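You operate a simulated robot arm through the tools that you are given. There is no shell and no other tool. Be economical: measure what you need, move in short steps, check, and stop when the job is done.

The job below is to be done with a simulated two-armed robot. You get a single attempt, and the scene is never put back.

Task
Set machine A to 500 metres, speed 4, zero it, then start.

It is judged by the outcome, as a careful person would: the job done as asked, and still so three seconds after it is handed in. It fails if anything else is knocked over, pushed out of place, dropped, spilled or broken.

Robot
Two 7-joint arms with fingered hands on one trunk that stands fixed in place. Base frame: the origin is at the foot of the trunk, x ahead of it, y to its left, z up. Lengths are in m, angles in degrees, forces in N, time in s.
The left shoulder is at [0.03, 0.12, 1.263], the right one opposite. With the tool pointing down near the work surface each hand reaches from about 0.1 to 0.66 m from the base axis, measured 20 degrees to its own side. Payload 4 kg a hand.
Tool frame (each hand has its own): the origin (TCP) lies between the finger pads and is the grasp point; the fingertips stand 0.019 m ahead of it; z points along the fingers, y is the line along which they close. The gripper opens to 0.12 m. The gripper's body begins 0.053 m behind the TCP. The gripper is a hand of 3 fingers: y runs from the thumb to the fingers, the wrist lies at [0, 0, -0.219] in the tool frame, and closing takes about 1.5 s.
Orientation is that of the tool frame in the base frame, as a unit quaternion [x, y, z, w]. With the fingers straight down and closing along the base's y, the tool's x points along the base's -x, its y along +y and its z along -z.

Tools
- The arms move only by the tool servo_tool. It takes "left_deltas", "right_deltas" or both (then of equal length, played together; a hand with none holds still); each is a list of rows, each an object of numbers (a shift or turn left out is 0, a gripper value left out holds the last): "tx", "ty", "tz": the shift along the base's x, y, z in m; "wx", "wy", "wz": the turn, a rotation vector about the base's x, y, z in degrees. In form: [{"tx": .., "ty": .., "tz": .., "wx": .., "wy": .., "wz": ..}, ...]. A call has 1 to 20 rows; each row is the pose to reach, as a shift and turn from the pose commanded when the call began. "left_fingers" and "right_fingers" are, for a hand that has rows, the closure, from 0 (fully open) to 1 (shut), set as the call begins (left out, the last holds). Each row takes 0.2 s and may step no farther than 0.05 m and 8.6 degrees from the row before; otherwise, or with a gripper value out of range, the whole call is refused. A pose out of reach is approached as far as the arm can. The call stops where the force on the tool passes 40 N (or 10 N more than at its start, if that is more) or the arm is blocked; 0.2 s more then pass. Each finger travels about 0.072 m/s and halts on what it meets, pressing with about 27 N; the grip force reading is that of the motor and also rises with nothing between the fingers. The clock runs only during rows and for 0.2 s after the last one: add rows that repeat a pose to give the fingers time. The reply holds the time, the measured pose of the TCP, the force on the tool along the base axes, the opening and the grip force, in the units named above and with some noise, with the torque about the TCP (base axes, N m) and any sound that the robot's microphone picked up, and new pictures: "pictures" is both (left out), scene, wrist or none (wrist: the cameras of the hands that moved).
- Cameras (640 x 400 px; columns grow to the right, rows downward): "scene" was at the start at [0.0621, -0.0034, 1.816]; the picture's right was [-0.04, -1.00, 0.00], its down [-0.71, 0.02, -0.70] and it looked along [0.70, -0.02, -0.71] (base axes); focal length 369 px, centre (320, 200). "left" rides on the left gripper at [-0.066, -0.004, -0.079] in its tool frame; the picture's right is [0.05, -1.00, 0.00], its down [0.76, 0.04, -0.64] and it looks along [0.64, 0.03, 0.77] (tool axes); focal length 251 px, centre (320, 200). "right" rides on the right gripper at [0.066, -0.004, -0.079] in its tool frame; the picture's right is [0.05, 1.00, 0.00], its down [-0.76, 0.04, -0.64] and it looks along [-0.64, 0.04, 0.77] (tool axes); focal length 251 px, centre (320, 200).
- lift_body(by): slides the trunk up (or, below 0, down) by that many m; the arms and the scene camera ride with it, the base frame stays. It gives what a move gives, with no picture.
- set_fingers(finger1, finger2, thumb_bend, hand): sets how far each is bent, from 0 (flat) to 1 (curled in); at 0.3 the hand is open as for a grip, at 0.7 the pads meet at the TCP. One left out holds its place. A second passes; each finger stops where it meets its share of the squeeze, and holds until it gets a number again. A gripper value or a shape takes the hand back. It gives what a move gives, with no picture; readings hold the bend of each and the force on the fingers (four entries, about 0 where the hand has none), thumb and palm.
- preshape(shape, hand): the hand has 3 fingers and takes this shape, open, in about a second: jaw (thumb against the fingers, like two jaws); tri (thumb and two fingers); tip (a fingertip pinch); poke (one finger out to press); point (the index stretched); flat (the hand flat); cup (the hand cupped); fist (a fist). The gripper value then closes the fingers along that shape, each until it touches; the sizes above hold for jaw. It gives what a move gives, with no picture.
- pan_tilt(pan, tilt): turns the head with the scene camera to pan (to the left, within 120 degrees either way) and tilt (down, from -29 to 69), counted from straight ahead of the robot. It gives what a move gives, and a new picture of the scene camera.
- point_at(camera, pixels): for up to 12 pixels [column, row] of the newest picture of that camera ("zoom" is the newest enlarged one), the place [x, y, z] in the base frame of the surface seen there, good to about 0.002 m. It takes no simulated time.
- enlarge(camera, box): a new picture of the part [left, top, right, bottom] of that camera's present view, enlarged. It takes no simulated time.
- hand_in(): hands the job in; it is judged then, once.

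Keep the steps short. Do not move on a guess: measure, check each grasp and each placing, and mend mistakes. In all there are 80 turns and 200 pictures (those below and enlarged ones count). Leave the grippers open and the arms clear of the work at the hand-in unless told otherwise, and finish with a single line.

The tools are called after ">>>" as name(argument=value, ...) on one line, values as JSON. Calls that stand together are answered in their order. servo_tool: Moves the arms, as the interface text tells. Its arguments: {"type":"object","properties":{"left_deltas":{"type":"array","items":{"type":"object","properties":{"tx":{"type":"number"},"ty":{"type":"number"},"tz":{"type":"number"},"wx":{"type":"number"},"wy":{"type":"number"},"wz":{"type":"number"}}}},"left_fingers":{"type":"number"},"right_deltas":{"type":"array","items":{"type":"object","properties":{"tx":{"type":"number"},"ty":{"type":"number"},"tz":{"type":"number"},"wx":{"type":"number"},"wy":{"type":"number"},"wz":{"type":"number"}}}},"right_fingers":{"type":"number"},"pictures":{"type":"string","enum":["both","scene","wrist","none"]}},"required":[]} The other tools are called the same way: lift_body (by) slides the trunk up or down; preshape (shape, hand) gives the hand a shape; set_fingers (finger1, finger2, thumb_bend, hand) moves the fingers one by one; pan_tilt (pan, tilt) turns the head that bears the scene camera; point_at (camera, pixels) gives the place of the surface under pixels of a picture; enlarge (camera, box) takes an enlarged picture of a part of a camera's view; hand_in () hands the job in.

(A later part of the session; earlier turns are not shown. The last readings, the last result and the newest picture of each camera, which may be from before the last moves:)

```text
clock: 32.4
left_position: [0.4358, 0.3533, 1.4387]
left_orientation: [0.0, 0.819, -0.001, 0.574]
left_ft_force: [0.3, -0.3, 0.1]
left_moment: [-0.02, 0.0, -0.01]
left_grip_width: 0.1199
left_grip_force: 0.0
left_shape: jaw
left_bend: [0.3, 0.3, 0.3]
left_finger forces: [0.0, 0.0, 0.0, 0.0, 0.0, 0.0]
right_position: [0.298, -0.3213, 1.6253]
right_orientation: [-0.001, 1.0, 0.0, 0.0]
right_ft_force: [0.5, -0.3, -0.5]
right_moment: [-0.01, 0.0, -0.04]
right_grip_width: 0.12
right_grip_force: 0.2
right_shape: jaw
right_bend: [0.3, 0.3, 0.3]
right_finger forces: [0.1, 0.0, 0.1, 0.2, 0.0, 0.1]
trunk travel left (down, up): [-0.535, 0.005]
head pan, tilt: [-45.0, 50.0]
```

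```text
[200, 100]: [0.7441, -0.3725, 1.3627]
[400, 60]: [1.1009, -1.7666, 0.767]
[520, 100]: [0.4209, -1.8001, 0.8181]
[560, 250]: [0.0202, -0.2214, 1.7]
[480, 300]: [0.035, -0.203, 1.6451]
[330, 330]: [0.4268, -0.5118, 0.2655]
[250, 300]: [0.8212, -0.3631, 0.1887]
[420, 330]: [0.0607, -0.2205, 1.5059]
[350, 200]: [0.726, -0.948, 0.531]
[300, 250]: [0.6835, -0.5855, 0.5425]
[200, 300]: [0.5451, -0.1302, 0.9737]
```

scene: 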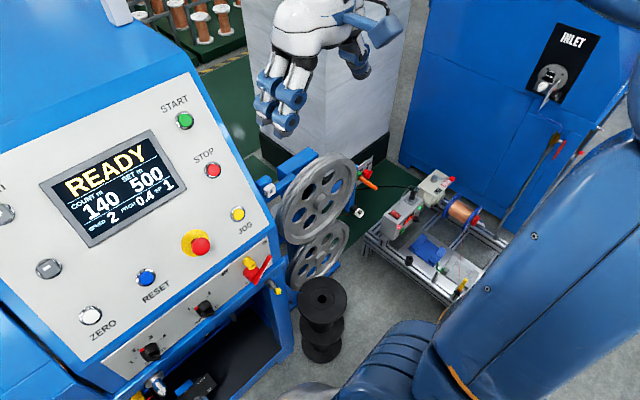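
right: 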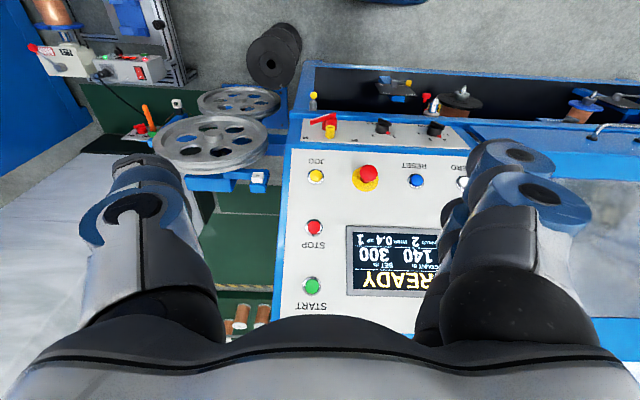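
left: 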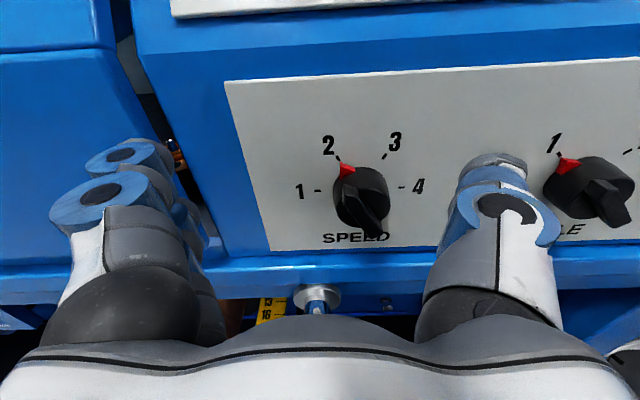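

The right arm's elbow is up and behind, reels and cart are low and clear. Lowering the trunk in two steps.

>>> lift_body(by=-0.3)

>>> lift_body(by=-0.23)

>>> preshape(hand="left", shape="tip")

>>> pan_tilt(pan=10, tilt=25)

```text
clock: 35.4
left_position: [0.4356, 0.354, 1.1388]
left_orientation: [0.0, 0.819, -0.001, 0.574]
left_ft_force: [0.2, -0.1, 0.5]
left_moment: [-0.03, 0.01, -0.03]
left_grip_width: 0.1201
left_grip_force: 0.0
left_shape: jaw
left_bend: [0.3, 0.3, 0.3]
left_finger forces: [0.0, 0.1, 0.0, 0.0, 0.0, 0.1]
right_position: [0.3, -0.3202, 1.3247]
right_orientation: [-0.001, 1.0, 0.0, 0.0]
right_ft_force: [-0.4, 0.3, 0.3]
right_moment: [-0.01, 0.02, 0.01]
right_grip_width: 0.1199
right_grip_force: 0.1
right_shape: jaw
right_bend: [0.3, 0.3, 0.3]
right_finger forces: [0.0, 0.0, 0.0, 0.0, 0.1, 0.0]
trunk travel left (down, up): [-0.235, 0.305]
head pan, tilt: [-45.0, 50.0]
```

```text
clock: 37.8
left_position: [0.436, 0.3523, 0.9093]
left_orientation: [0.0, 0.818, 0.0, 0.575]
left_ft_force: [-0.9, 0.5, -0.1]
left_moment: [0.02, -0.02, -0.01]
left_grip_width: 0.12
left_grip_force: 0.0
left_shape: jaw
left_bend: [0.3, 0.3, 0.3]
left_finger forces: [0.0, 0.0, 0.0, 0.0, 0.1, 0.0]
right_position: [0.2991, -0.3203, 1.0955]
right_orientation: [0.0, 1.0, -0.001, -0.001]
right_ft_force: [-0.1, -0.1, 0.3]
right_moment: [-0.03, 0.01, 0.02]
right_grip_width: 0.1198
right_grip_force: 0.0
right_shape: jaw
right_bend: [0.3, 0.3, 0.3]
right_finger forces: [0.0, 0.0, 0.1, 0.0, 0.1, 0.0]
trunk travel left (down, up): [-0.005, 0.535]
head pan, tilt: [-45.0, 50.0]
```

```text
clock: 38.7
left_position: [0.4364, 0.3538, 0.9097]
left_orientation: [0.0, 0.819, 0.0, 0.573]
left_ft_force: [-0.1, -0.6, 0.5]
left_moment: [0.0, -0.04, -0.01]
left_grip_width: 0.1201
left_grip_force: 0.1
left_shape: tip
left_bend: [0.3, 0.3, 0.3]
left_finger forces: [0.1, 0.0, 0.1, 0.0, 0.0, 0.0]
right_position: [0.2997, -0.3202, 1.0954]
right_orientation: [0.0, 1.0, 0.0, 0.0]
right_ft_force: [-0.8, 0.0, -0.8]
right_moment: [0.0, 0.01, 0.0]
right_grip_width: 0.1198
right_grip_force: 0.1
right_shape: jaw
right_bend: [0.3, 0.3, 0.3]
right_finger forces: [0.0, 0.1, 0.1, 0.1, 0.0, 0.1]
trunk travel left (down, up): [-0.005, 0.535]
head pan, tilt: [-45.0, 50.0]
```

```text
clock: 40.0
left_position: [0.4363, 0.353, 0.9088]
left_orientation: [0.0, 0.819, 0.0, 0.574]
left_ft_force: [0.5, 0.8, -0.1]
left_moment: [0.01, -0.01, -0.02]
left_grip_width: 0.1201
left_grip_force: 0.1
left_shape: tip
left_bend: [0.3, 0.3, 0.3]
left_finger forces: [0.0, 0.1, 0.0, 0.1, 0.0, 0.0]
right_position: [0.2996, -0.3202, 1.094]
right_orientation: [0.0, 1.0, 0.0, 0.0]
right_ft_force: [-0.2, 0.4, -0.8]
right_moment: [-0.01, -0.03, 0.0]
right_grip_width: 0.1199
right_grip_force: 0.0
right_shape: jaw
right_bend: [0.3, 0.3, 0.3]
right_finger forces: [0.0, 0.0, 0.1, 0.0, 0.0, 0.0]
trunk travel left (down, up): [-0.005, 0.535]
head pan, tilt: [10.0, 25.0]
```

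scene: 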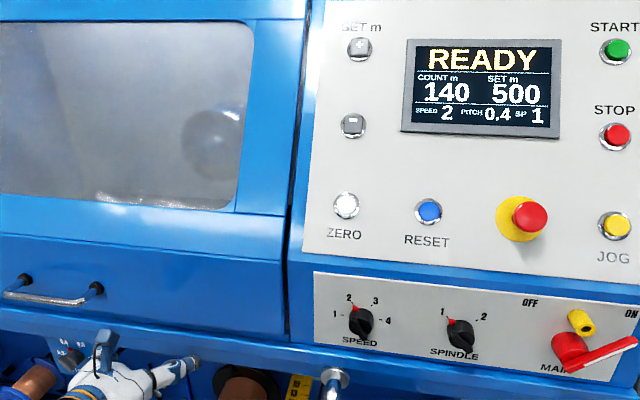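

Now I have a much better view of the knob. I'll enlarge and re-measure it.

>>> enlarge(camera="scene", box=[328, 284, 400, 329])

>>> point_at(camera="scene", pixels=[[190, 362], [165, 375], [70, 355], [105, 345]])

```text
8.89 times, centred on (364, 306) of scene
```

zoom: 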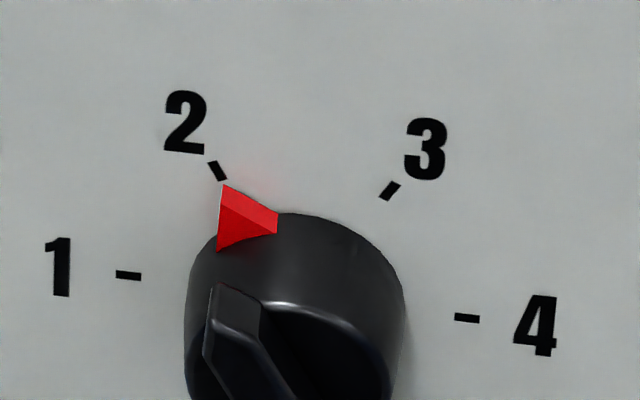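

```text
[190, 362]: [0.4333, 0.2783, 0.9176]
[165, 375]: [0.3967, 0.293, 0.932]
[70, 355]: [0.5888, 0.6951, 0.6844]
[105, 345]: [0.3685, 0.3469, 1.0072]
```

>>> enlarge(camera="scene", box=[328, 300, 400, 345])

>>> point_at(camera="zoom", pixels=[[128, 133], [467, 176], [215, 155], [240, 165], [222, 185], [330, 245], [290, 240], [260, 200], [230, 220], [350, 200], [360, 290], [310, 270]])

```text
8.89 times, centred on (364, 322) of scene
```

zoom: 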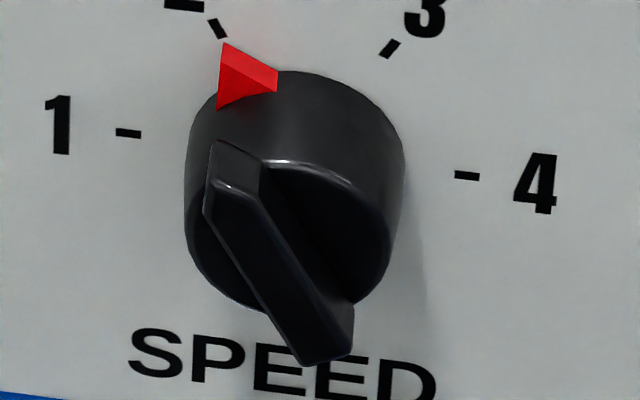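

```text
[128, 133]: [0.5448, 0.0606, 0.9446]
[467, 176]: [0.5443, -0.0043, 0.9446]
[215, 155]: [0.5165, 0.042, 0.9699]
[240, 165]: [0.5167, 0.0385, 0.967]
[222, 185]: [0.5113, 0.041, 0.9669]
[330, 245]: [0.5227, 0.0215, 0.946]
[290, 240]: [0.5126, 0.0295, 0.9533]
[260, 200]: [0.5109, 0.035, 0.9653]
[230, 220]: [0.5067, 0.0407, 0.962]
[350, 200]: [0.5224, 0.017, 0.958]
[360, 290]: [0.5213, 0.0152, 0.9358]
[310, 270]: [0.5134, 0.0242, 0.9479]
```

Knob axis: y≈0.028, z≈0.945; bar front x≈0.511, body front x≈0.5225, bar ~30° left of up. I'll approach with ~30° down tilt, rolled −30°. First slide to (0.48, 0.15, 0.95) with the extra 10° tilt.

>>> servo_tool(left_deltas=[{"tx": 0.01, "ty": -0.04, "tz": 0.01, "wy": 2}, {"tx": 0.02, "ty": -0.08, "tz": 0.02, "wy": 4}, {"tx": 0.03, "ty": -0.12, "tz": 0.03, "wy": 6}, {"tx": 0.04, "ty": -0.16, "tz": 0.041, "wy": 8}, {"tx": 0.044, "ty": -0.203, "tz": 0.041, "wy": 10}, {"tx": 0.044, "ty": -0.203, "tz": 0.041, "wy": 10}], pictures="none")

>>> servo_tool(left_deltas=[{"ty": -0.03, "wx": -7.5}, {"ty": -0.06, "wx": -15}, {"ty": -0.09, "wx": -22.5}, {"ty": -0.119, "wx": -30}, {"ty": -0.119, "wx": -30}])

```text
clock: 41.4
left_position: [0.4792, 0.1505, 0.9517]
left_orientation: [0.0, 0.866, 0.001, 0.5]
left_ft_force: [0.1, 0.3, 0.3]
left_moment: [-0.02, 0.0, -0.01]
left_grip_width: 0.1198
left_grip_force: 0.2
left_shape: tip
left_bend: [0.3, 0.3, 0.3]
left_finger forces: [0.0, 0.0, 0.0, 0.0, 0.1, 0.0]
right_position: [0.2987, -0.3206, 1.0952]
right_orientation: [0.0, 1.0, 0.001, -0.001]
right_ft_force: [-0.1, -0.1, 0.1]
right_moment: [-0.02, 0.02, 0.01]
right_grip_width: 0.1202
right_grip_force: 0.0
right_shape: jaw
right_bend: [0.3, 0.3, 0.3]
right_finger forces: [0.1, 0.0, 0.1, 0.0, 0.0, 0.0]
trunk travel left (down, up): [-0.005, 0.535]
head pan, tilt: [10.0, 25.0]
```

```text
clock: 42.6
left_position: [0.4817, 0.0304, 0.9493]
left_orientation: [-0.13, 0.836, -0.224, 0.484]
left_ft_force: [0.2, 0.1, -0.5]
left_moment: [0.02, 0.03, -0.01]
left_grip_width: 0.12
left_grip_force: 0.1
left_shape: tip
left_bend: [0.3, 0.3, 0.3]
left_finger forces: [0.0, 0.1, 0.1, 0.0, 0.0, 0.1]
right_position: [0.2991, -0.3187, 1.0949]
right_orientation: [0.0, 1.0, 0.0, 0.0]
right_ft_force: [0.6, -0.2, -0.9]
right_moment: [-0.01, 0.03, 0.0]
right_grip_width: 0.1201
right_grip_force: 0.1
right_shape: jaw
right_bend: [0.3, 0.3, 0.3]
right_finger forces: [0.0, 0.0, 0.0, 0.0, 0.0, 0.0]
trunk travel left (down, up): [-0.005, 0.535]
head pan, tilt: [10.0, 25.0]
```

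scene: 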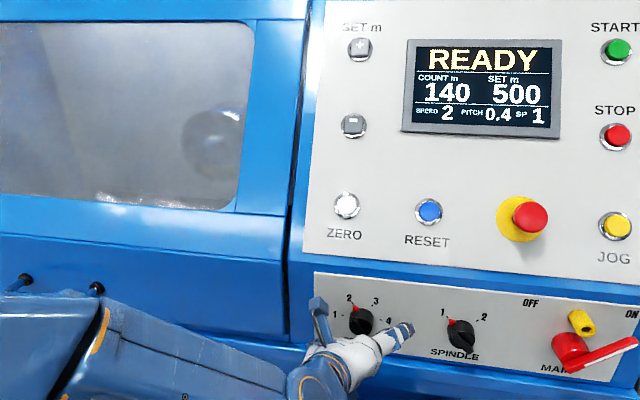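
left: 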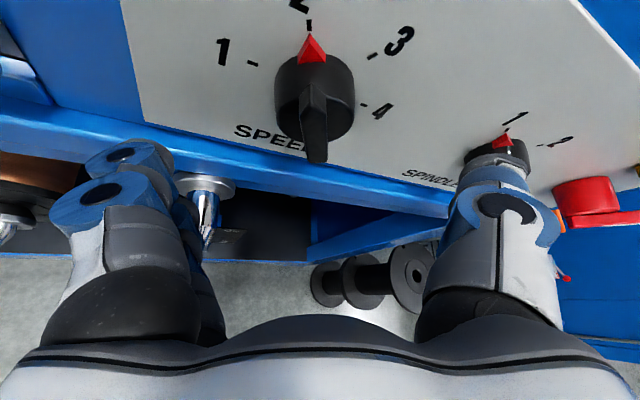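

Reached, and the bar is vertical and centred in the wrist view. Advance 0.018 so the tips straddle the bar, then close to half to see.

>>> servo_tool(left_deltas=[{"tx": 0.009}, {"tx": 0.018}, {"tx": 0.018}], left_fingers=0.6)

```text
clock: 43.4
left_position: [0.4982, 0.0308, 0.9479]
left_orientation: [-0.129, 0.836, -0.225, 0.483]
left_ft_force: [0.4, -0.2, 0.0]
left_moment: [-0.04, 0.01, 0.0]
left_grip_width: 0.0484
left_grip_force: 0.1
left_shape: tip
left_bend: [0.37, 0.37, 0.95]
left_finger forces: [0.0, 0.1, 0.0, 0.1, 0.0, 0.0]
right_position: [0.2987, -0.3203, 1.0953]
right_orientation: [-0.001, 1.0, 0.0, 0.0]
right_ft_force: [0.5, 0.9, -0.3]
right_moment: [0.04, 0.03, 0.01]
right_grip_width: 0.1198
right_grip_force: 0.0
right_shape: jaw
right_bend: [0.3, 0.3, 0.3]
right_finger forces: [0.1, 0.0, 0.0, 0.1, 0.0, 0.0]
trunk travel left (down, up): [-0.005, 0.535]
head pan, tilt: [10.0, 25.0]
```

scene: 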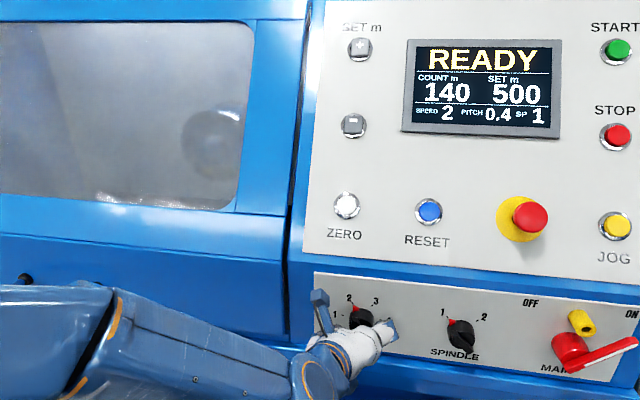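
left: 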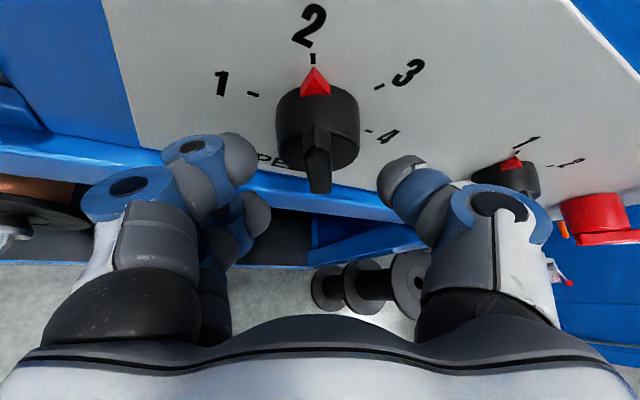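

The fingers straddle the bar; with 30° tilt the upper finger goes deep and the lower barely engages. I'll reduce tilt by 10° about the closing axis with x≈0.496.

>>> servo_tool(left_deltas=[{"tx": -0.002, "ty": -0.0005, "tz": -0.001, "wy": -4.33, "wz": 2.5}, {"tx": -0.002, "ty": -0.001, "tz": -0.001, "wy": -8.66, "wz": 5}, {"tx": -0.002, "ty": -0.001, "tz": -0.001, "wy": -8.66, "wz": 5}], pictures="wrist")

```text
clock: 44.2
left_position: [0.4942, 0.0306, 0.949]
left_orientation: [-0.149, 0.791, -0.212, 0.555]
left_ft_force: [0.3, -0.9, 0.0]
left_moment: [-0.04, 0.03, 0.0]
left_grip_width: 0.0481
left_grip_force: 0.0
left_shape: tip
left_bend: [0.37, 0.37, 0.95]
left_finger forces: [0.0, 0.0, 0.0, 0.0, 0.1, 0.0]
right_position: [0.2989, -0.3209, 1.0945]
right_orientation: [0.0, 1.0, 0.0, 0.0]
right_ft_force: [0.4, 0.6, 1.0]
right_moment: [0.01, 0.01, 0.03]
right_grip_width: 0.1197
right_grip_force: 0.0
right_shape: jaw
right_bend: [0.3, 0.3, 0.3]
right_finger forces: [0.0, 0.0, 0.0, 0.1, 0.0, 0.0]
trunk travel left (down, up): [-0.005, 0.535]
head pan, tilt: [10.0, 25.0]
```

left: 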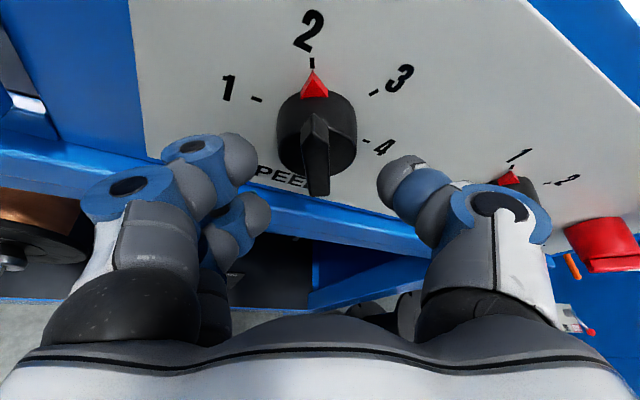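

Reached. I'll measure bar ends in the wrist view to check the fingers' alignment on the bar.

>>> enlarge(camera="left", box=[240, 70, 432, 190])

>>> point_at(camera="left", pixels=[[315, 120], [317, 140], [318, 160], [319, 190], [319, 183], [250, 170], [268, 210], [384, 175], [240, 145], [305, 160], [345, 140], [290, 120]])

```text
3.33 times, centred on (336, 130) of left
```

zoom: 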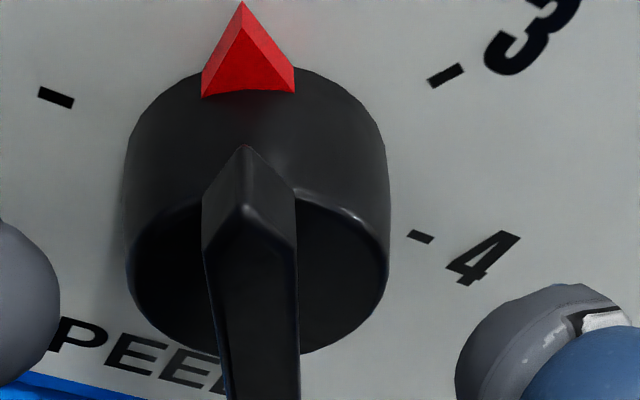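

```text
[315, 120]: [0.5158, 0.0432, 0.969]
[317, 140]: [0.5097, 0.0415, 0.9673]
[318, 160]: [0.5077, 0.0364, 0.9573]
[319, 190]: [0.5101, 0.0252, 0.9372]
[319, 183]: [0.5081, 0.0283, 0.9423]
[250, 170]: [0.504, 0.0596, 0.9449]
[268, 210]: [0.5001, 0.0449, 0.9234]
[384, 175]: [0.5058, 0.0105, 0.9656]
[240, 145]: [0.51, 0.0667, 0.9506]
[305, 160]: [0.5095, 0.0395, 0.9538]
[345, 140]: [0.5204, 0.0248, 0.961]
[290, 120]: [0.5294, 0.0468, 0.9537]
```

Alignment is good: bar axis passes y≈0.029 at z 0.945; fingers straddle evenly. Closing the grip.

>>> servo_tool(left_deltas=[{}, {}, {}, {}, {}], left_fingers=1)

```text
clock: 45.4
left_position: [0.4907, 0.0267, 0.9465]
left_orientation: [-0.144, 0.795, -0.213, 0.55]
left_ft_force: [-24.0, -14.9, -18.4]
left_moment: [-0.03, 0.24, -0.39]
left_grip_width: 0.0
left_grip_force: 26.9
left_shape: tip
left_bend: [0.77, 0.73, 0.53]
left_finger forces: [15.5, 0.0, 0.0, 0.0, 49.7, 0.0]
right_position: [0.2972, -0.3212, 1.0951]
right_orientation: [0.0, 1.0, 0.001, 0.002]
right_ft_force: [-0.5, 0.1, 0.0]
right_moment: [0.0, -0.01, -0.03]
right_grip_width: 0.1197
right_grip_force: 0.2
right_shape: jaw
right_bend: [0.3, 0.3, 0.3]
right_finger forces: [0.0, 0.0, 0.0, 0.1, 0.0, 0.0]
trunk travel left (down, up): [-0.005, 0.535]
head pan, tilt: [10.0, 25.0]
```

scene: 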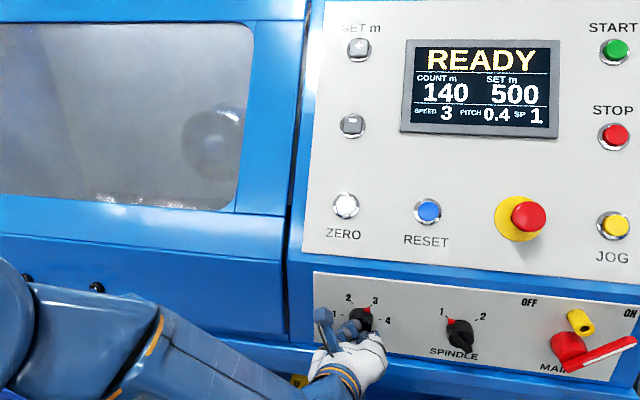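
left: 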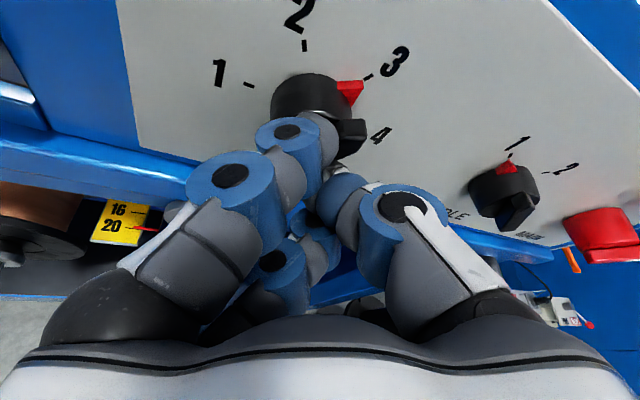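

Closing turned the knob itself: the display now says SPEED 3. I'll open, back off and inspect.

>>> servo_tool(left_deltas=[{}, {}, {}, {}, {}, {}, {"tx": -0.008}, {"tx": -0.012}], left_fingers=0.4)

>>> enlarge(camera="left", box=[224, 60, 416, 180])

```text
clock: 47.2
left_position: [0.4835, 0.03, 0.9482]
left_orientation: [-0.148, 0.791, -0.212, 0.554]
left_ft_force: [-0.3, -0.5, 0.5]
left_moment: [0.0, 0.03, 0.03]
left_grip_width: 0.0719
left_grip_force: 0.0
left_shape: tip
left_bend: [0.31, 0.31, 0.92]
left_finger forces: [0.0, 0.0, 0.1, 0.0, 0.1, 0.1]
right_position: [0.2987, -0.3205, 1.0944]
right_orientation: [0.0, 1.0, 0.0, 0.0]
right_ft_force: [-0.8, 0.1, 1.0]
right_moment: [0.03, 0.02, 0.01]
right_grip_width: 0.1198
right_grip_force: 0.0
right_shape: jaw
right_bend: [0.3, 0.3, 0.3]
right_finger forces: [0.0, 0.0, 0.1, 0.0, 0.0, 0.0]
trunk travel left (down, up): [-0.005, 0.535]
head pan, tilt: [10.0, 25.0]
```

scene: 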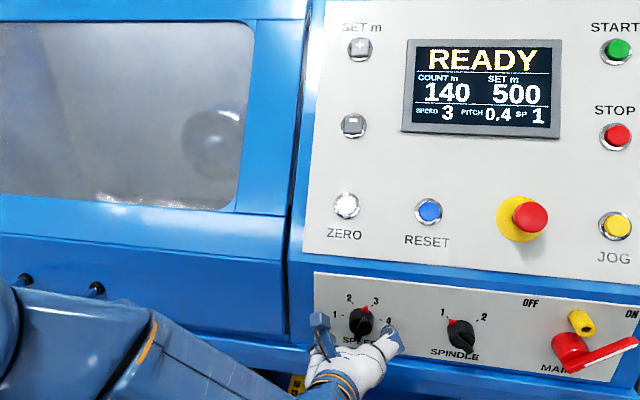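
left: 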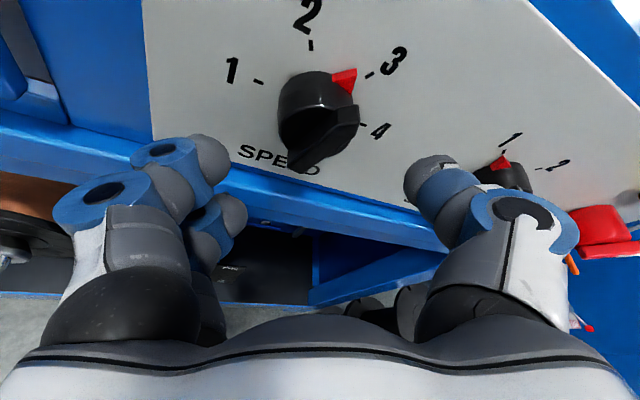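

```text
3.33 times, centred on (320, 120) of left
```

zoom: 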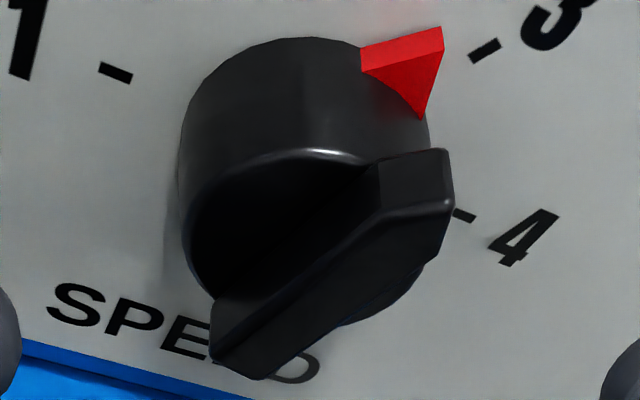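

Now at 3, stable. I'll repeat the same relative grip rolled by +60° (about the knob axis): back off 5 mm, roll, then check.

>>> servo_tool(left_deltas=[{"tx": -0.005}, {"tx": -0.005, "wx": 7.5}, {"tx": -0.005, "wx": 15}, {"tx": -0.005, "wx": 22.5}, {"tx": -0.005, "ty": -0.002, "wx": 30}, {"tx": -0.005, "ty": -0.0037, "wx": 37.5}, {"tx": -0.005, "ty": -0.0037, "wx": 45}, {"tx": -0.005, "ty": -0.0037, "wx": 52.5}, {"tx": -0.005, "ty": -0.0037, "wx": 60}, {"tx": -0.005, "ty": -0.0037, "wx": 60}])

```text
clock: 49.4
left_position: [0.4793, 0.028, 0.9473]
left_orientation: [0.149, 0.791, 0.212, 0.555]
left_ft_force: [-0.1, -0.1, 1.2]
left_moment: [0.01, 0.04, 0.0]
left_grip_width: 0.0721
left_grip_force: 0.0
left_shape: tip
left_bend: [0.31, 0.31, 0.92]
left_finger forces: [0.0, 0.1, 0.0, 0.0, 0.1, 0.0]
right_position: [0.2988, -0.3201, 1.0952]
right_orientation: [0.0, 1.0, 0.0, 0.0]
right_ft_force: [-0.3, -0.4, 0.5]
right_moment: [0.04, -0.03, 0.03]
right_grip_width: 0.12
right_grip_force: 0.1
right_shape: jaw
right_bend: [0.3, 0.3, 0.3]
right_finger forces: [0.0, 0.1, 0.0, 0.0, 0.0, 0.0]
trunk travel left (down, up): [-0.005, 0.535]
head pan, tilt: [10.0, 25.0]
```

scene: 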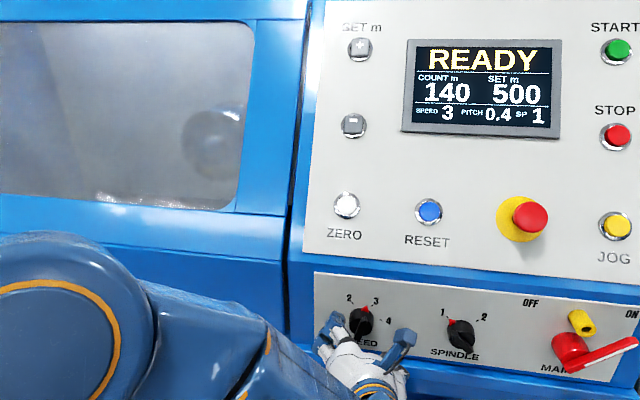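
left: 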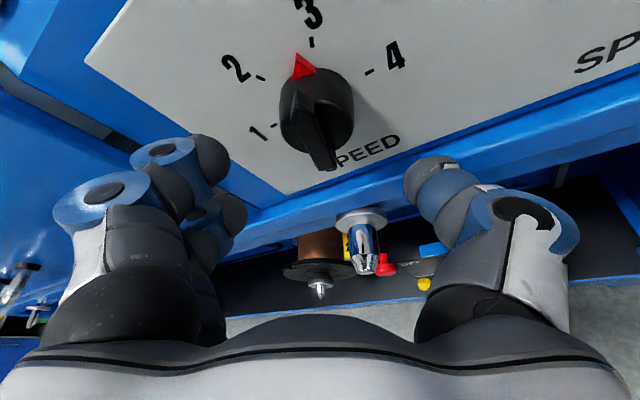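

Same relative view with "3" at top. Advance to x≈0.494 and close.

>>> servo_tool(left_deltas=[{"tx": 0.008, "ty": -0.001}, {"tx": 0.015, "ty": -0.001, "tz": 0.001}, {"tx": 0.015, "ty": -0.001, "tz": 0.001}], left_fingers=0.6, pictures="none")

>>> servo_tool(left_deltas=[{}, {}, {}, {}, {}], left_fingers=1)

```text
clock: 50.2
left_position: [0.4933, 0.0258, 0.949]
left_orientation: [0.149, 0.791, 0.211, 0.555]
left_ft_force: [-0.3, -0.4, 0.3]
left_moment: [-0.01, 0.0, 0.0]
left_grip_width: 0.0486
left_grip_force: 0.1
left_shape: tip
left_bend: [0.37, 0.37, 0.95]
left_finger forces: [0.0, 0.0, 0.0, 0.0, 0.0, 0.1]
right_position: [0.2993, -0.3194, 1.0941]
right_orientation: [-0.001, 1.0, 0.0, 0.001]
right_ft_force: [-0.1, -0.6, -0.4]
right_moment: [-0.02, 0.0, 0.0]
right_grip_width: 0.12
right_grip_force: 0.0
right_shape: jaw
right_bend: [0.3, 0.3, 0.3]
right_finger forces: [0.0, 0.0, 0.0, 0.0, 0.0, 0.1]
trunk travel left (down, up): [-0.005, 0.535]
head pan, tilt: [10.0, 25.0]
```

```text
clock: 51.4
left_position: [0.4932, 0.0263, 0.9494]
left_orientation: [0.149, 0.791, 0.212, 0.554]
left_ft_force: [-6.4, 2.6, 0.3]
left_moment: [0.04, 0.0, 0.01]
left_grip_width: 0.0
left_grip_force: 26.9
left_shape: tip
left_bend: [1.0, 0.72, 0.66]
left_finger forces: [6.2, 14.2, 0.0, 0.0, 23.8, 0.0]
right_position: [0.2978, -0.319, 1.0953]
right_orientation: [0.0, 1.0, 0.0, 0.0]
right_ft_force: [0.0, 0.4, 0.2]
right_moment: [-0.02, 0.05, -0.02]
right_grip_width: 0.12
right_grip_force: 0.2
right_shape: jaw
right_bend: [0.3, 0.3, 0.3]
right_finger forces: [0.1, 0.0, 0.0, 0.1, 0.0, 0.0]
trunk travel left (down, up): [-0.005, 0.535]
head pan, tilt: [10.0, 25.0]
```

scene: 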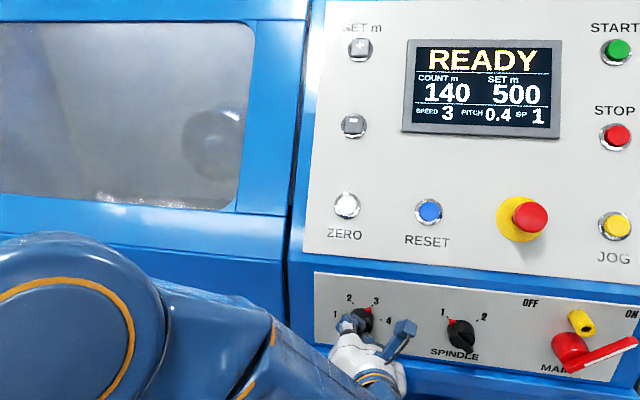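
left: 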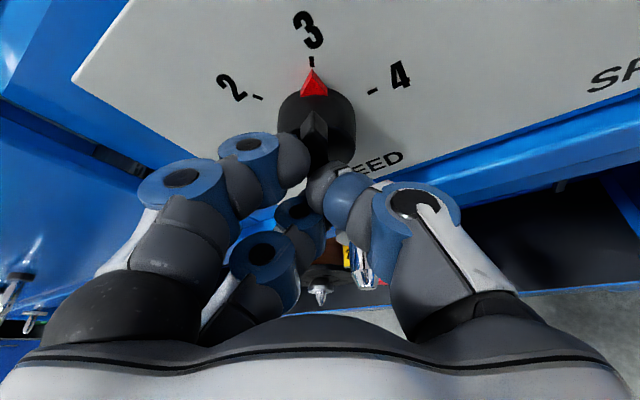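

Now the grip holds the bar at 3. I'll turn +62° about the knob axis.

>>> servo_tool(left_deltas=[{"wx": 6, "ty": -0.0004, "tz": -0.0003}, {"wx": 12, "ty": -0.0008, "tz": -0.0007}, {"wx": 18, "ty": -0.0012, "tz": -0.001}, {"wx": 24, "ty": -0.0015, "tz": -0.0015}, {"wx": 30, "ty": -0.0018, "tz": -0.002}, {"wx": 36, "ty": -0.002, "tz": -0.0024}, {"wx": 42, "ty": -0.0022, "tz": -0.003}, {"wx": 48, "ty": -0.0023, "tz": -0.0035}, {"wx": 54, "ty": -0.0024, "tz": -0.004}, {"wx": 60, "ty": -0.0025, "tz": -0.0045}, {"wx": 62, "ty": -0.0025, "tz": -0.0045}, {"wx": 62, "ty": -0.0025, "tz": -0.0045}])

```text
clock: 54.0
left_position: [0.492, 0.0233, 0.9453]
left_orientation: [0.414, 0.569, 0.589, 0.398]
left_ft_force: [-23.0, 1.8, -18.5]
left_moment: [-0.44, 0.35, 0.06]
left_grip_width: 0.0
left_grip_force: 27.0
left_shape: tip
left_bend: [1.0, 0.75, 0.66]
left_finger forces: [7.5, 0.0, 0.0, 0.1, 46.1, 0.1]
right_position: [0.2971, -0.3203, 1.0959]
right_orientation: [0.0, 1.0, 0.0, 0.0]
right_ft_force: [0.8, 0.2, 0.3]
right_moment: [-0.03, 0.0, 0.0]
right_grip_width: 0.1202
right_grip_force: 0.0
right_shape: jaw
right_bend: [0.3, 0.3, 0.3]
right_finger forces: [0.1, 0.0, 0.0, 0.0, 0.0, 0.0]
trunk travel left (down, up): [-0.005, 0.535]
head pan, tilt: [10.0, 25.0]
```

scene: 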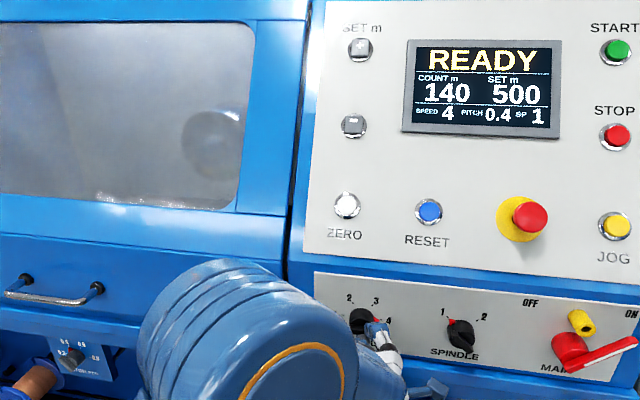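
left: 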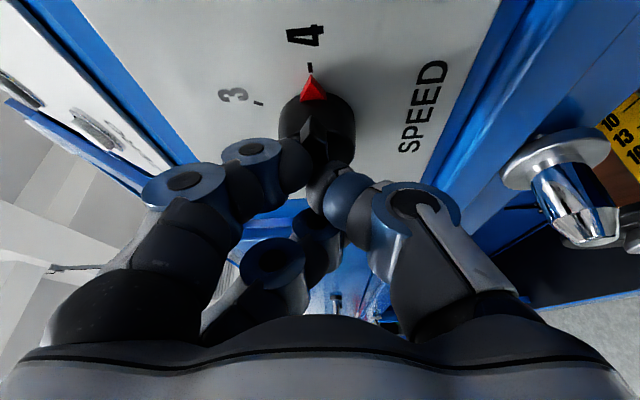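

SPEED reads 4 and the pointer is at 4. Open, back straight out, and check it stays.

>>> servo_tool(left_deltas=[{}, {}, {}, {}, {}, {}, {"tx": -0.008}, {"tx": -0.014}], left_fingers=0.4)

```text
clock: 55.8
left_position: [0.4791, 0.0236, 0.9456]
left_orientation: [0.413, 0.568, 0.59, 0.399]
left_ft_force: [-0.6, 0.4, 0.2]
left_moment: [-0.02, 0.01, 0.02]
left_grip_width: 0.0717
left_grip_force: 0.0
left_shape: tip
left_bend: [0.31, 0.31, 0.92]
left_finger forces: [0.1, 0.1, 0.0, 0.0, 0.1, 0.0]
right_position: [0.2985, -0.3196, 1.0956]
right_orientation: [0.0, 1.0, 0.0, 0.0]
right_ft_force: [0.1, 0.3, 0.5]
right_moment: [0.03, -0.01, -0.03]
right_grip_width: 0.1201
right_grip_force: 0.1
right_shape: jaw
right_bend: [0.3, 0.3, 0.3]
right_finger forces: [0.0, 0.1, 0.0, 0.1, 0.1, 0.0]
trunk travel left (down, up): [-0.005, 0.535]
head pan, tilt: [10.0, 25.0]
```

scene: 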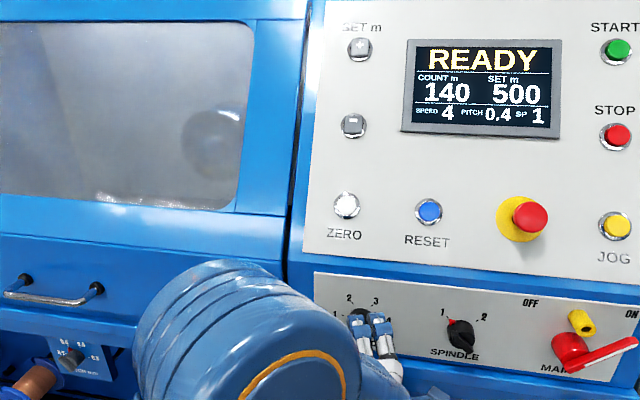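
left: 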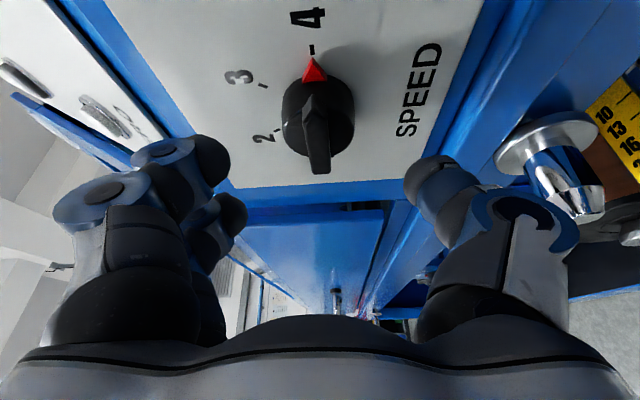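

Pointer at 4 and stable. Next ZERO. Unroll the hand by −92° while rising 0.1 m at this standoff, then make the poke shape.

>>> servo_tool(left_deltas=[{"wx": -7.7, "tz": 0.004}, {"wx": -15.4, "tz": 0.01}, {"wx": -23.1, "tz": 0.02}, {"wx": -30.8, "tz": 0.03}, {"wx": -38.5, "tz": 0.04}, {"wx": -46.2, "tz": 0.05}, {"wx": -53.9, "tz": 0.06}, {"wx": -61.6, "tz": 0.07}, {"wx": -69.3, "tz": 0.08}, {"wx": -77, "tz": 0.09}, {"wx": -84.7, "tz": 0.1}, {"wx": -92, "tz": 0.1}, {"wx": -92, "tz": 0.1}], pictures="none")

>>> preshape(hand="left", shape="poke")

>>> point_at(camera="scene", pixels=[[346, 204], [617, 50], [429, 210]])

```text
clock: 58.6
left_position: [0.4797, 0.0235, 1.0451]
left_orientation: [0.0, 0.819, -0.001, 0.573]
left_ft_force: [0.4, -1.7, -0.7]
left_moment: [-0.03, -0.01, -0.03]
left_grip_width: 0.0718
left_grip_force: 0.0
left_shape: tip
left_bend: [0.31, 0.31, 0.92]
left_finger forces: [0.1, 0.1, 0.0, 0.0, 0.0, 0.0]
right_position: [0.2998, -0.3189, 1.0946]
right_orientation: [0.0, 1.0, 0.0, -0.001]
right_ft_force: [-0.1, -0.2, -0.6]
right_moment: [-0.03, 0.03, 0.02]
right_grip_width: 0.1199
right_grip_force: 0.1
right_shape: jaw
right_bend: [0.3, 0.3, 0.3]
right_finger forces: [0.1, 0.0, 0.0, 0.1, 0.1, 0.0]
trunk travel left (down, up): [-0.005, 0.535]
head pan, tilt: [10.0, 25.0]
```

```text
clock: 59.5
left_position: [0.4808, 0.0237, 1.0459]
left_orientation: [0.0, 0.819, 0.0, 0.573]
left_ft_force: [0.5, 0.5, -0.1]
left_moment: [-0.02, -0.01, 0.0]
left_grip_width: 0.0
left_grip_force: 0.1
left_shape: poke
left_bend: [0.29, 0.29, 0.33]
left_finger forces: [0.1, 0.0, 0.0, 0.1, 0.0, 0.1]
right_position: [0.3001, -0.3201, 1.0944]
right_orientation: [0.0, 1.0, 0.0, 0.0]
right_ft_force: [0.2, -0.1, 0.6]
right_moment: [0.02, 0.02, -0.02]
right_grip_width: 0.1201
right_grip_force: 0.1
right_shape: jaw
right_bend: [0.3, 0.3, 0.3]
right_finger forces: [0.0, 0.0, 0.0, 0.0, 0.0, 0.1]
trunk travel left (down, up): [-0.005, 0.535]
head pan, tilt: [10.0, 25.0]
```

```text
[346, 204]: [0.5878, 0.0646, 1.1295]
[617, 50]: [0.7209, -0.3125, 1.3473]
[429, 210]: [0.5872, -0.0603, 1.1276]
```

Go to a 6 cm standoff from ZERO [0.588, 0.065, 1.130] with a 32° tilt.

>>> servo_tool(left_deltas=[{"tx": 0.005, "ty": 0.01, "tz": 0.035, "wy": 4}, {"tx": 0.015, "ty": 0.02, "tz": 0.07, "wy": 8}, {"tx": 0.035, "ty": 0.03, "tz": 0.1, "wy": 12}, {"tx": 0.056, "ty": 0.041, "tz": 0.115, "wy": 12}, {"tx": 0.056, "ty": 0.041, "tz": 0.115, "wy": 12}], pictures="wrist")

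```text
clock: 60.7
left_position: [0.5382, 0.0651, 1.1605]
left_orientation: [0.001, 0.874, -0.001, 0.486]
left_ft_force: [-0.9, 0.0, -0.7]
left_moment: [0.02, -0.02, 0.0]
left_grip_width: 0.0
left_grip_force: 0.1
left_shape: poke
left_bend: [0.29, 0.29, 0.33]
left_finger forces: [0.0, 0.0, 0.0, 0.0, 0.0, 0.0]
right_position: [0.2987, -0.3208, 1.0947]
right_orientation: [-0.001, 1.0, 0.0, -0.001]
right_ft_force: [0.0, 0.8, 0.5]
right_moment: [0.0, -0.01, 0.0]
right_grip_width: 0.12
right_grip_force: 0.0
right_shape: jaw
right_bend: [0.3, 0.3, 0.3]
right_finger forces: [0.0, 0.1, 0.0, 0.0, 0.0, 0.0]
trunk travel left (down, up): [-0.005, 0.535]
head pan, tilt: [10.0, 25.0]
```

left: 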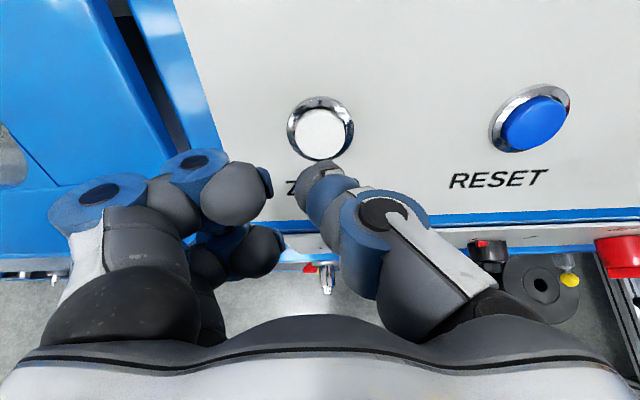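

Aligned with ZERO at (320,133). Press in small steps.

>>> servo_tool(left_deltas=[{"tx": 0.017, "tz": -0.0105}, {"tx": 0.0255, "tz": -0.0158}, {"tx": 0.0306, "tz": -0.0189}, {"tx": 0.034, "tz": -0.021}, {"tx": 0.0366, "tz": -0.0226}], pictures="scene")

```text
clock: 61.9
left_position: [0.573, 0.0651, 1.1374]
left_orientation: [0.001, 0.874, -0.001, 0.486]
left_ft_force: [-4.0, -0.5, 0.3]
left_moment: [0.02, -0.02, 0.0]
left_grip_width: 0.0
left_grip_force: 0.1
left_shape: poke
left_bend: [0.29, 0.29, 0.33]
left_finger forces: [0.0, 0.0, 0.0, 0.1, 3.2, 0.1]
right_position: [0.2987, -0.3199, 1.094]
right_orientation: [0.0, 1.0, 0.0, 0.0]
right_ft_force: [0.2, 0.6, 0.4]
right_moment: [0.01, 0.0, 0.01]
right_grip_width: 0.12
right_grip_force: 0.0
right_shape: jaw
right_bend: [0.3, 0.3, 0.3]
right_finger forces: [0.1, 0.1, 0.0, 0.1, 0.0, 0.1]
trunk travel left (down, up): [-0.005, 0.535]
head pan, tilt: [10.0, 25.0]
heard: click
```

scene: 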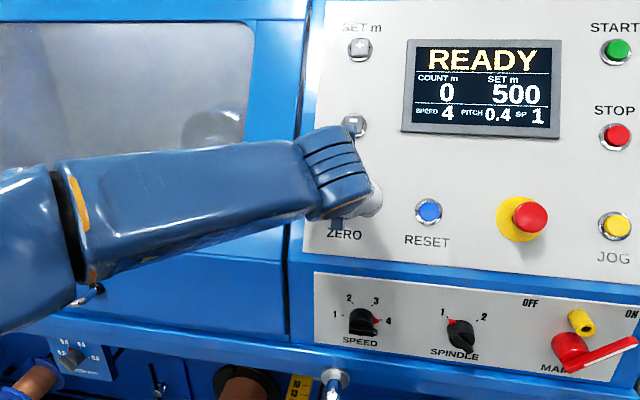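

Click, and COUNT is 0 with SET 500, SPEED 4. Retreat the left hand along the normal, then away left; then raise the trunk and shape the right hand for START.

>>> servo_tool(left_deltas=[{"tx": -0.025, "tz": 0.0155}, {"tx": -0.055, "tz": 0.034}, {"tx": -0.085, "ty": 0.02, "tz": 0.05}, {"tx": -0.11, "ty": 0.06, "tz": 0.06}, {"tx": -0.13, "ty": 0.1, "tz": 0.06}, {"tx": -0.14, "ty": 0.14, "tz": 0.06}, {"tx": -0.14, "ty": 0.18, "tz": 0.06}, {"tx": -0.14, "ty": 0.22, "tz": 0.06}, {"tx": -0.14, "ty": 0.25, "tz": 0.06}], pictures="none")

>>> lift_body(by=0.3)

>>> lift_body(by=0.17)

>>> preshape(hand="right", shape="poke")

>>> servo_tool(right_deltas=[{"wy": -8.3}, {"wy": -16.6}, {"wy": -24.9}, {"wy": -33.2}, {"wy": -41.5}, {"wy": -49.8}, {"wy": -58.1}, {"wy": -58.1}], pictures="wrist")

>>> pan_tilt(pan=-10, tilt=40)

```text
clock: 63.9
left_position: [0.4336, 0.3154, 1.1963]
left_orientation: [0.0, 0.874, 0.0, 0.485]
left_ft_force: [-0.1, 0.4, -0.7]
left_moment: [-0.01, -0.04, -0.01]
left_grip_width: 0.0
left_grip_force: 0.0
left_shape: poke
left_bend: [0.29, 0.29, 0.33]
left_finger forces: [0.0, 0.0, 0.0, 0.0, 0.1, 0.0]
right_position: [0.2992, -0.3198, 1.0949]
right_orientation: [0.0, 1.0, 0.001, 0.0]
right_ft_force: [-0.3, -0.4, -0.1]
right_moment: [-0.02, -0.01, -0.01]
right_grip_width: 0.1201
right_grip_force: 0.0
right_shape: jaw
right_bend: [0.3, 0.3, 0.3]
right_finger forces: [0.0, 0.0, 0.0, 0.1, 0.1, 0.0]
trunk travel left (down, up): [-0.005, 0.535]
head pan, tilt: [10.0, 25.0]
```

```text
clock: 66.9
left_position: [0.4326, 0.3156, 1.4956]
left_orientation: [-0.001, 0.874, 0.0, 0.485]
left_ft_force: [0.4, 0.2, -0.4]
left_moment: [0.0, 0.03, 0.01]
left_grip_width: 0.0
left_grip_force: 0.0
left_shape: poke
left_bend: [0.29, 0.29, 0.33]
left_finger forces: [0.0, 0.1, 0.1, 0.0, 0.1, 0.1]
right_position: [0.2996, -0.3203, 1.3946]
right_orientation: [0.0, 1.0, 0.0, 0.0]
right_ft_force: [-0.1, -0.7, 0.4]
right_moment: [0.0, 0.02, -0.01]
right_grip_width: 0.1196
right_grip_force: 0.1
right_shape: jaw
right_bend: [0.3, 0.3, 0.3]
right_finger forces: [0.0, 0.1, 0.0, 0.1, 0.0, 0.1]
trunk travel left (down, up): [-0.305, 0.235]
head pan, tilt: [10.0, 25.0]
```

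```text
clock: 68.8
left_position: [0.432, 0.3143, 1.6662]
left_orientation: [0.0, 0.875, 0.0, 0.485]
left_ft_force: [-0.2, -0.4, 0.6]
left_moment: [-0.03, 0.02, -0.02]
left_grip_width: 0.0
left_grip_force: 0.1
left_shape: poke
left_bend: [0.29, 0.29, 0.33]
left_finger forces: [0.0, 0.0, 0.1, 0.0, 0.0, 0.0]
right_position: [0.2988, -0.3205, 1.5648]
right_orientation: [0.0, 1.0, 0.0, 0.0]
right_ft_force: [-0.5, -0.3, 0.2]
right_moment: [0.02, 0.02, 0.01]
right_grip_width: 0.1201
right_grip_force: 0.2
right_shape: jaw
right_bend: [0.3, 0.3, 0.3]
right_finger forces: [0.0, 0.0, 0.1, 0.1, 0.0, 0.0]
trunk travel left (down, up): [-0.475, 0.065]
head pan, tilt: [10.0, 25.0]
```

```text
clock: 69.7
left_position: [0.4336, 0.3145, 1.6672]
left_orientation: [0.0, 0.874, 0.0, 0.485]
left_ft_force: [0.2, -0.4, 0.4]
left_moment: [-0.01, 0.0, -0.01]
left_grip_width: 0.0001
left_grip_force: 0.1
left_shape: poke
left_bend: [0.29, 0.29, 0.33]
left_finger forces: [0.0, 0.1, 0.0, 0.0, 0.0, 0.0]
right_position: [0.3001, -0.3189, 1.5659]
right_orientation: [0.0, 1.0, 0.0, 0.0]
right_ft_force: [0.1, 0.3, -0.5]
right_moment: [-0.01, 0.0, 0.01]
right_grip_width: 0.0
right_grip_force: 0.2
right_shape: poke
right_bend: [0.29, 0.29, 0.33]
right_finger forces: [0.0, 0.1, 0.0, 0.0, 0.0, 0.0]
trunk travel left (down, up): [-0.475, 0.065]
head pan, tilt: [10.0, 25.0]
```

```text
clock: 71.5
left_position: [0.4326, 0.3152, 1.6663]
left_orientation: [0.0, 0.875, 0.001, 0.485]
left_ft_force: [-0.4, -0.2, 0.8]
left_moment: [-0.02, 0.01, 0.02]
left_grip_width: 0.0002
left_grip_force: 0.0
left_shape: poke
left_bend: [0.29, 0.29, 0.33]
left_finger forces: [0.0, 0.0, 0.0, 0.0, 0.1, 0.0]
right_position: [0.3, -0.3198, 1.5653]
right_orientation: [-0.001, 0.874, 0.001, 0.485]
right_ft_force: [0.7, -0.1, -0.6]
right_moment: [-0.01, -0.01, 0.0]
right_grip_width: 0.0001
right_grip_force: 0.1
right_shape: poke
right_bend: [0.29, 0.29, 0.33]
right_finger forces: [0.1, 0.0, 0.0, 0.1, 0.0, 0.0]
trunk travel left (down, up): [-0.475, 0.065]
head pan, tilt: [10.0, 25.0]
```

right: 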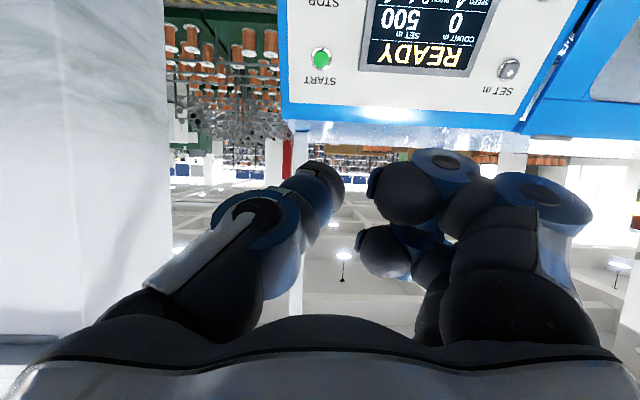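

```text
clock: 72.3
left_position: [0.4333, 0.3144, 1.6661]
left_orientation: [-0.001, 0.874, 0.001, 0.486]
left_ft_force: [-0.1, 0.0, 0.1]
left_moment: [-0.04, 0.01, 0.01]
left_grip_width: 0.0001
left_grip_force: 0.0
left_shape: poke
left_bend: [0.29, 0.29, 0.33]
left_finger forces: [0.0, 0.0, 0.0, 0.0, 0.0, 0.0]
right_position: [0.2996, -0.3194, 1.5654]
right_orientation: [0.0, 0.874, 0.0, 0.486]
right_ft_force: [0.4, 0.7, -0.1]
right_moment: [0.0, 0.0, 0.02]
right_grip_width: 0.0
right_grip_force: 0.2
right_shape: poke
right_bend: [0.29, 0.29, 0.33]
right_finger forces: [0.0, 0.1, 0.0, 0.0, 0.0, 0.0]
trunk travel left (down, up): [-0.475, 0.065]
head pan, tilt: [-10.0, 40.0]
```

scene: 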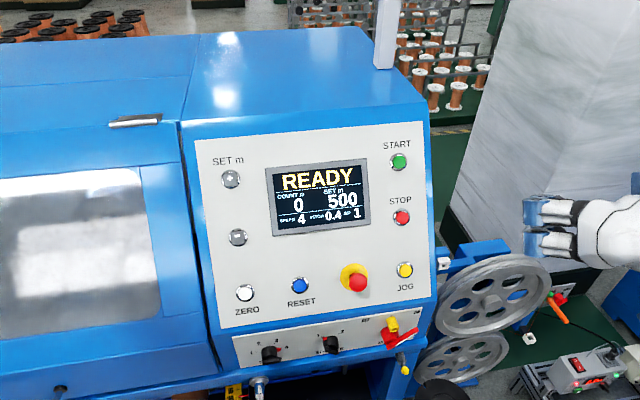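

Display: COUNT 0, SET 500, SPEED 4, READY. START is at [0.721, −0.313, 1.348]. Move the right hand to the 6 cm standoff.

>>> servo_tool(right_deltas=[{"tx": 0.037, "tz": -0.0185}, {"tx": 0.074, "tz": -0.037}, {"tx": 0.111, "tz": -0.0555}, {"tx": 0.148, "tz": -0.074}, {"tx": 0.185, "tz": -0.0925}, {"tx": 0.222, "tz": -0.111}, {"tx": 0.259, "tz": -0.1295}, {"tx": 0.296, "tz": -0.148}, {"tx": 0.333, "tz": -0.1665}, {"tx": 0.37, "ty": 0.006, "tz": -0.185}, {"tx": 0.37, "ty": 0.006, "tz": -0.185}])

>>> point_at(camera="right", pixels=[[325, 168], [320, 135]])

```text
clock: 74.7
left_position: [0.4316, 0.3146, 1.6666]
left_orientation: [-0.001, 0.874, 0.0, 0.485]
left_ft_force: [0.2, -0.3, -0.3]
left_moment: [0.0, -0.02, 0.0]
left_grip_width: 0.0
left_grip_force: 0.2
left_shape: poke
left_bend: [0.29, 0.29, 0.33]
left_finger forces: [0.0, 0.0, 0.0, 0.0, 0.1, 0.0]
right_position: [0.6685, -0.3135, 1.3794]
right_orientation: [0.0, 0.874, 0.0, 0.485]
right_ft_force: [-0.3, 0.7, 0.7]
right_moment: [0.03, -0.04, 0.0]
right_grip_width: 0.0
right_grip_force: 0.0
right_shape: poke
right_bend: [0.29, 0.29, 0.33]
right_finger forces: [0.0, 0.0, 0.1, 0.0, 0.1, 0.1]
trunk travel left (down, up): [-0.475, 0.065]
head pan, tilt: [-10.0, 40.0]
```

scene: 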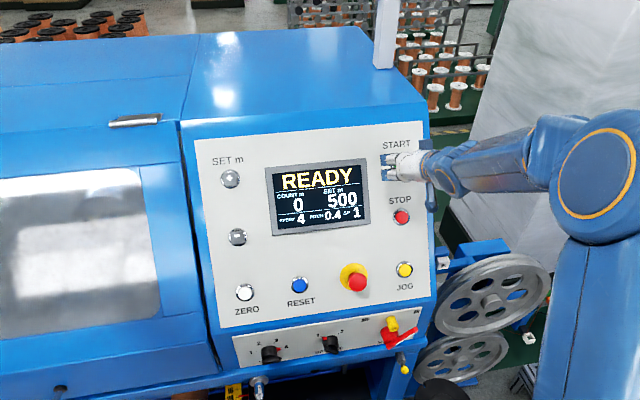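
right: 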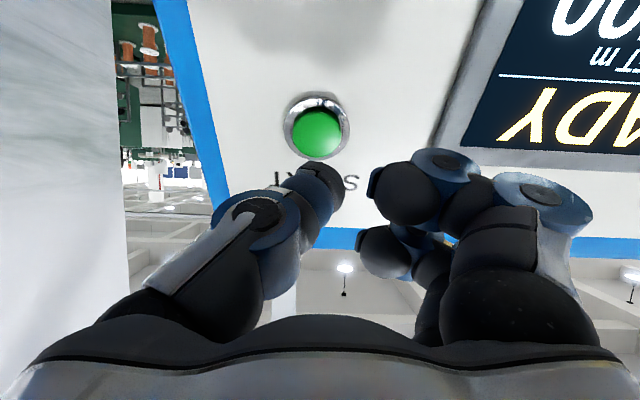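

```text
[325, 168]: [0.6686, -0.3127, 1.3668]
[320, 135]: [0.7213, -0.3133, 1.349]
```

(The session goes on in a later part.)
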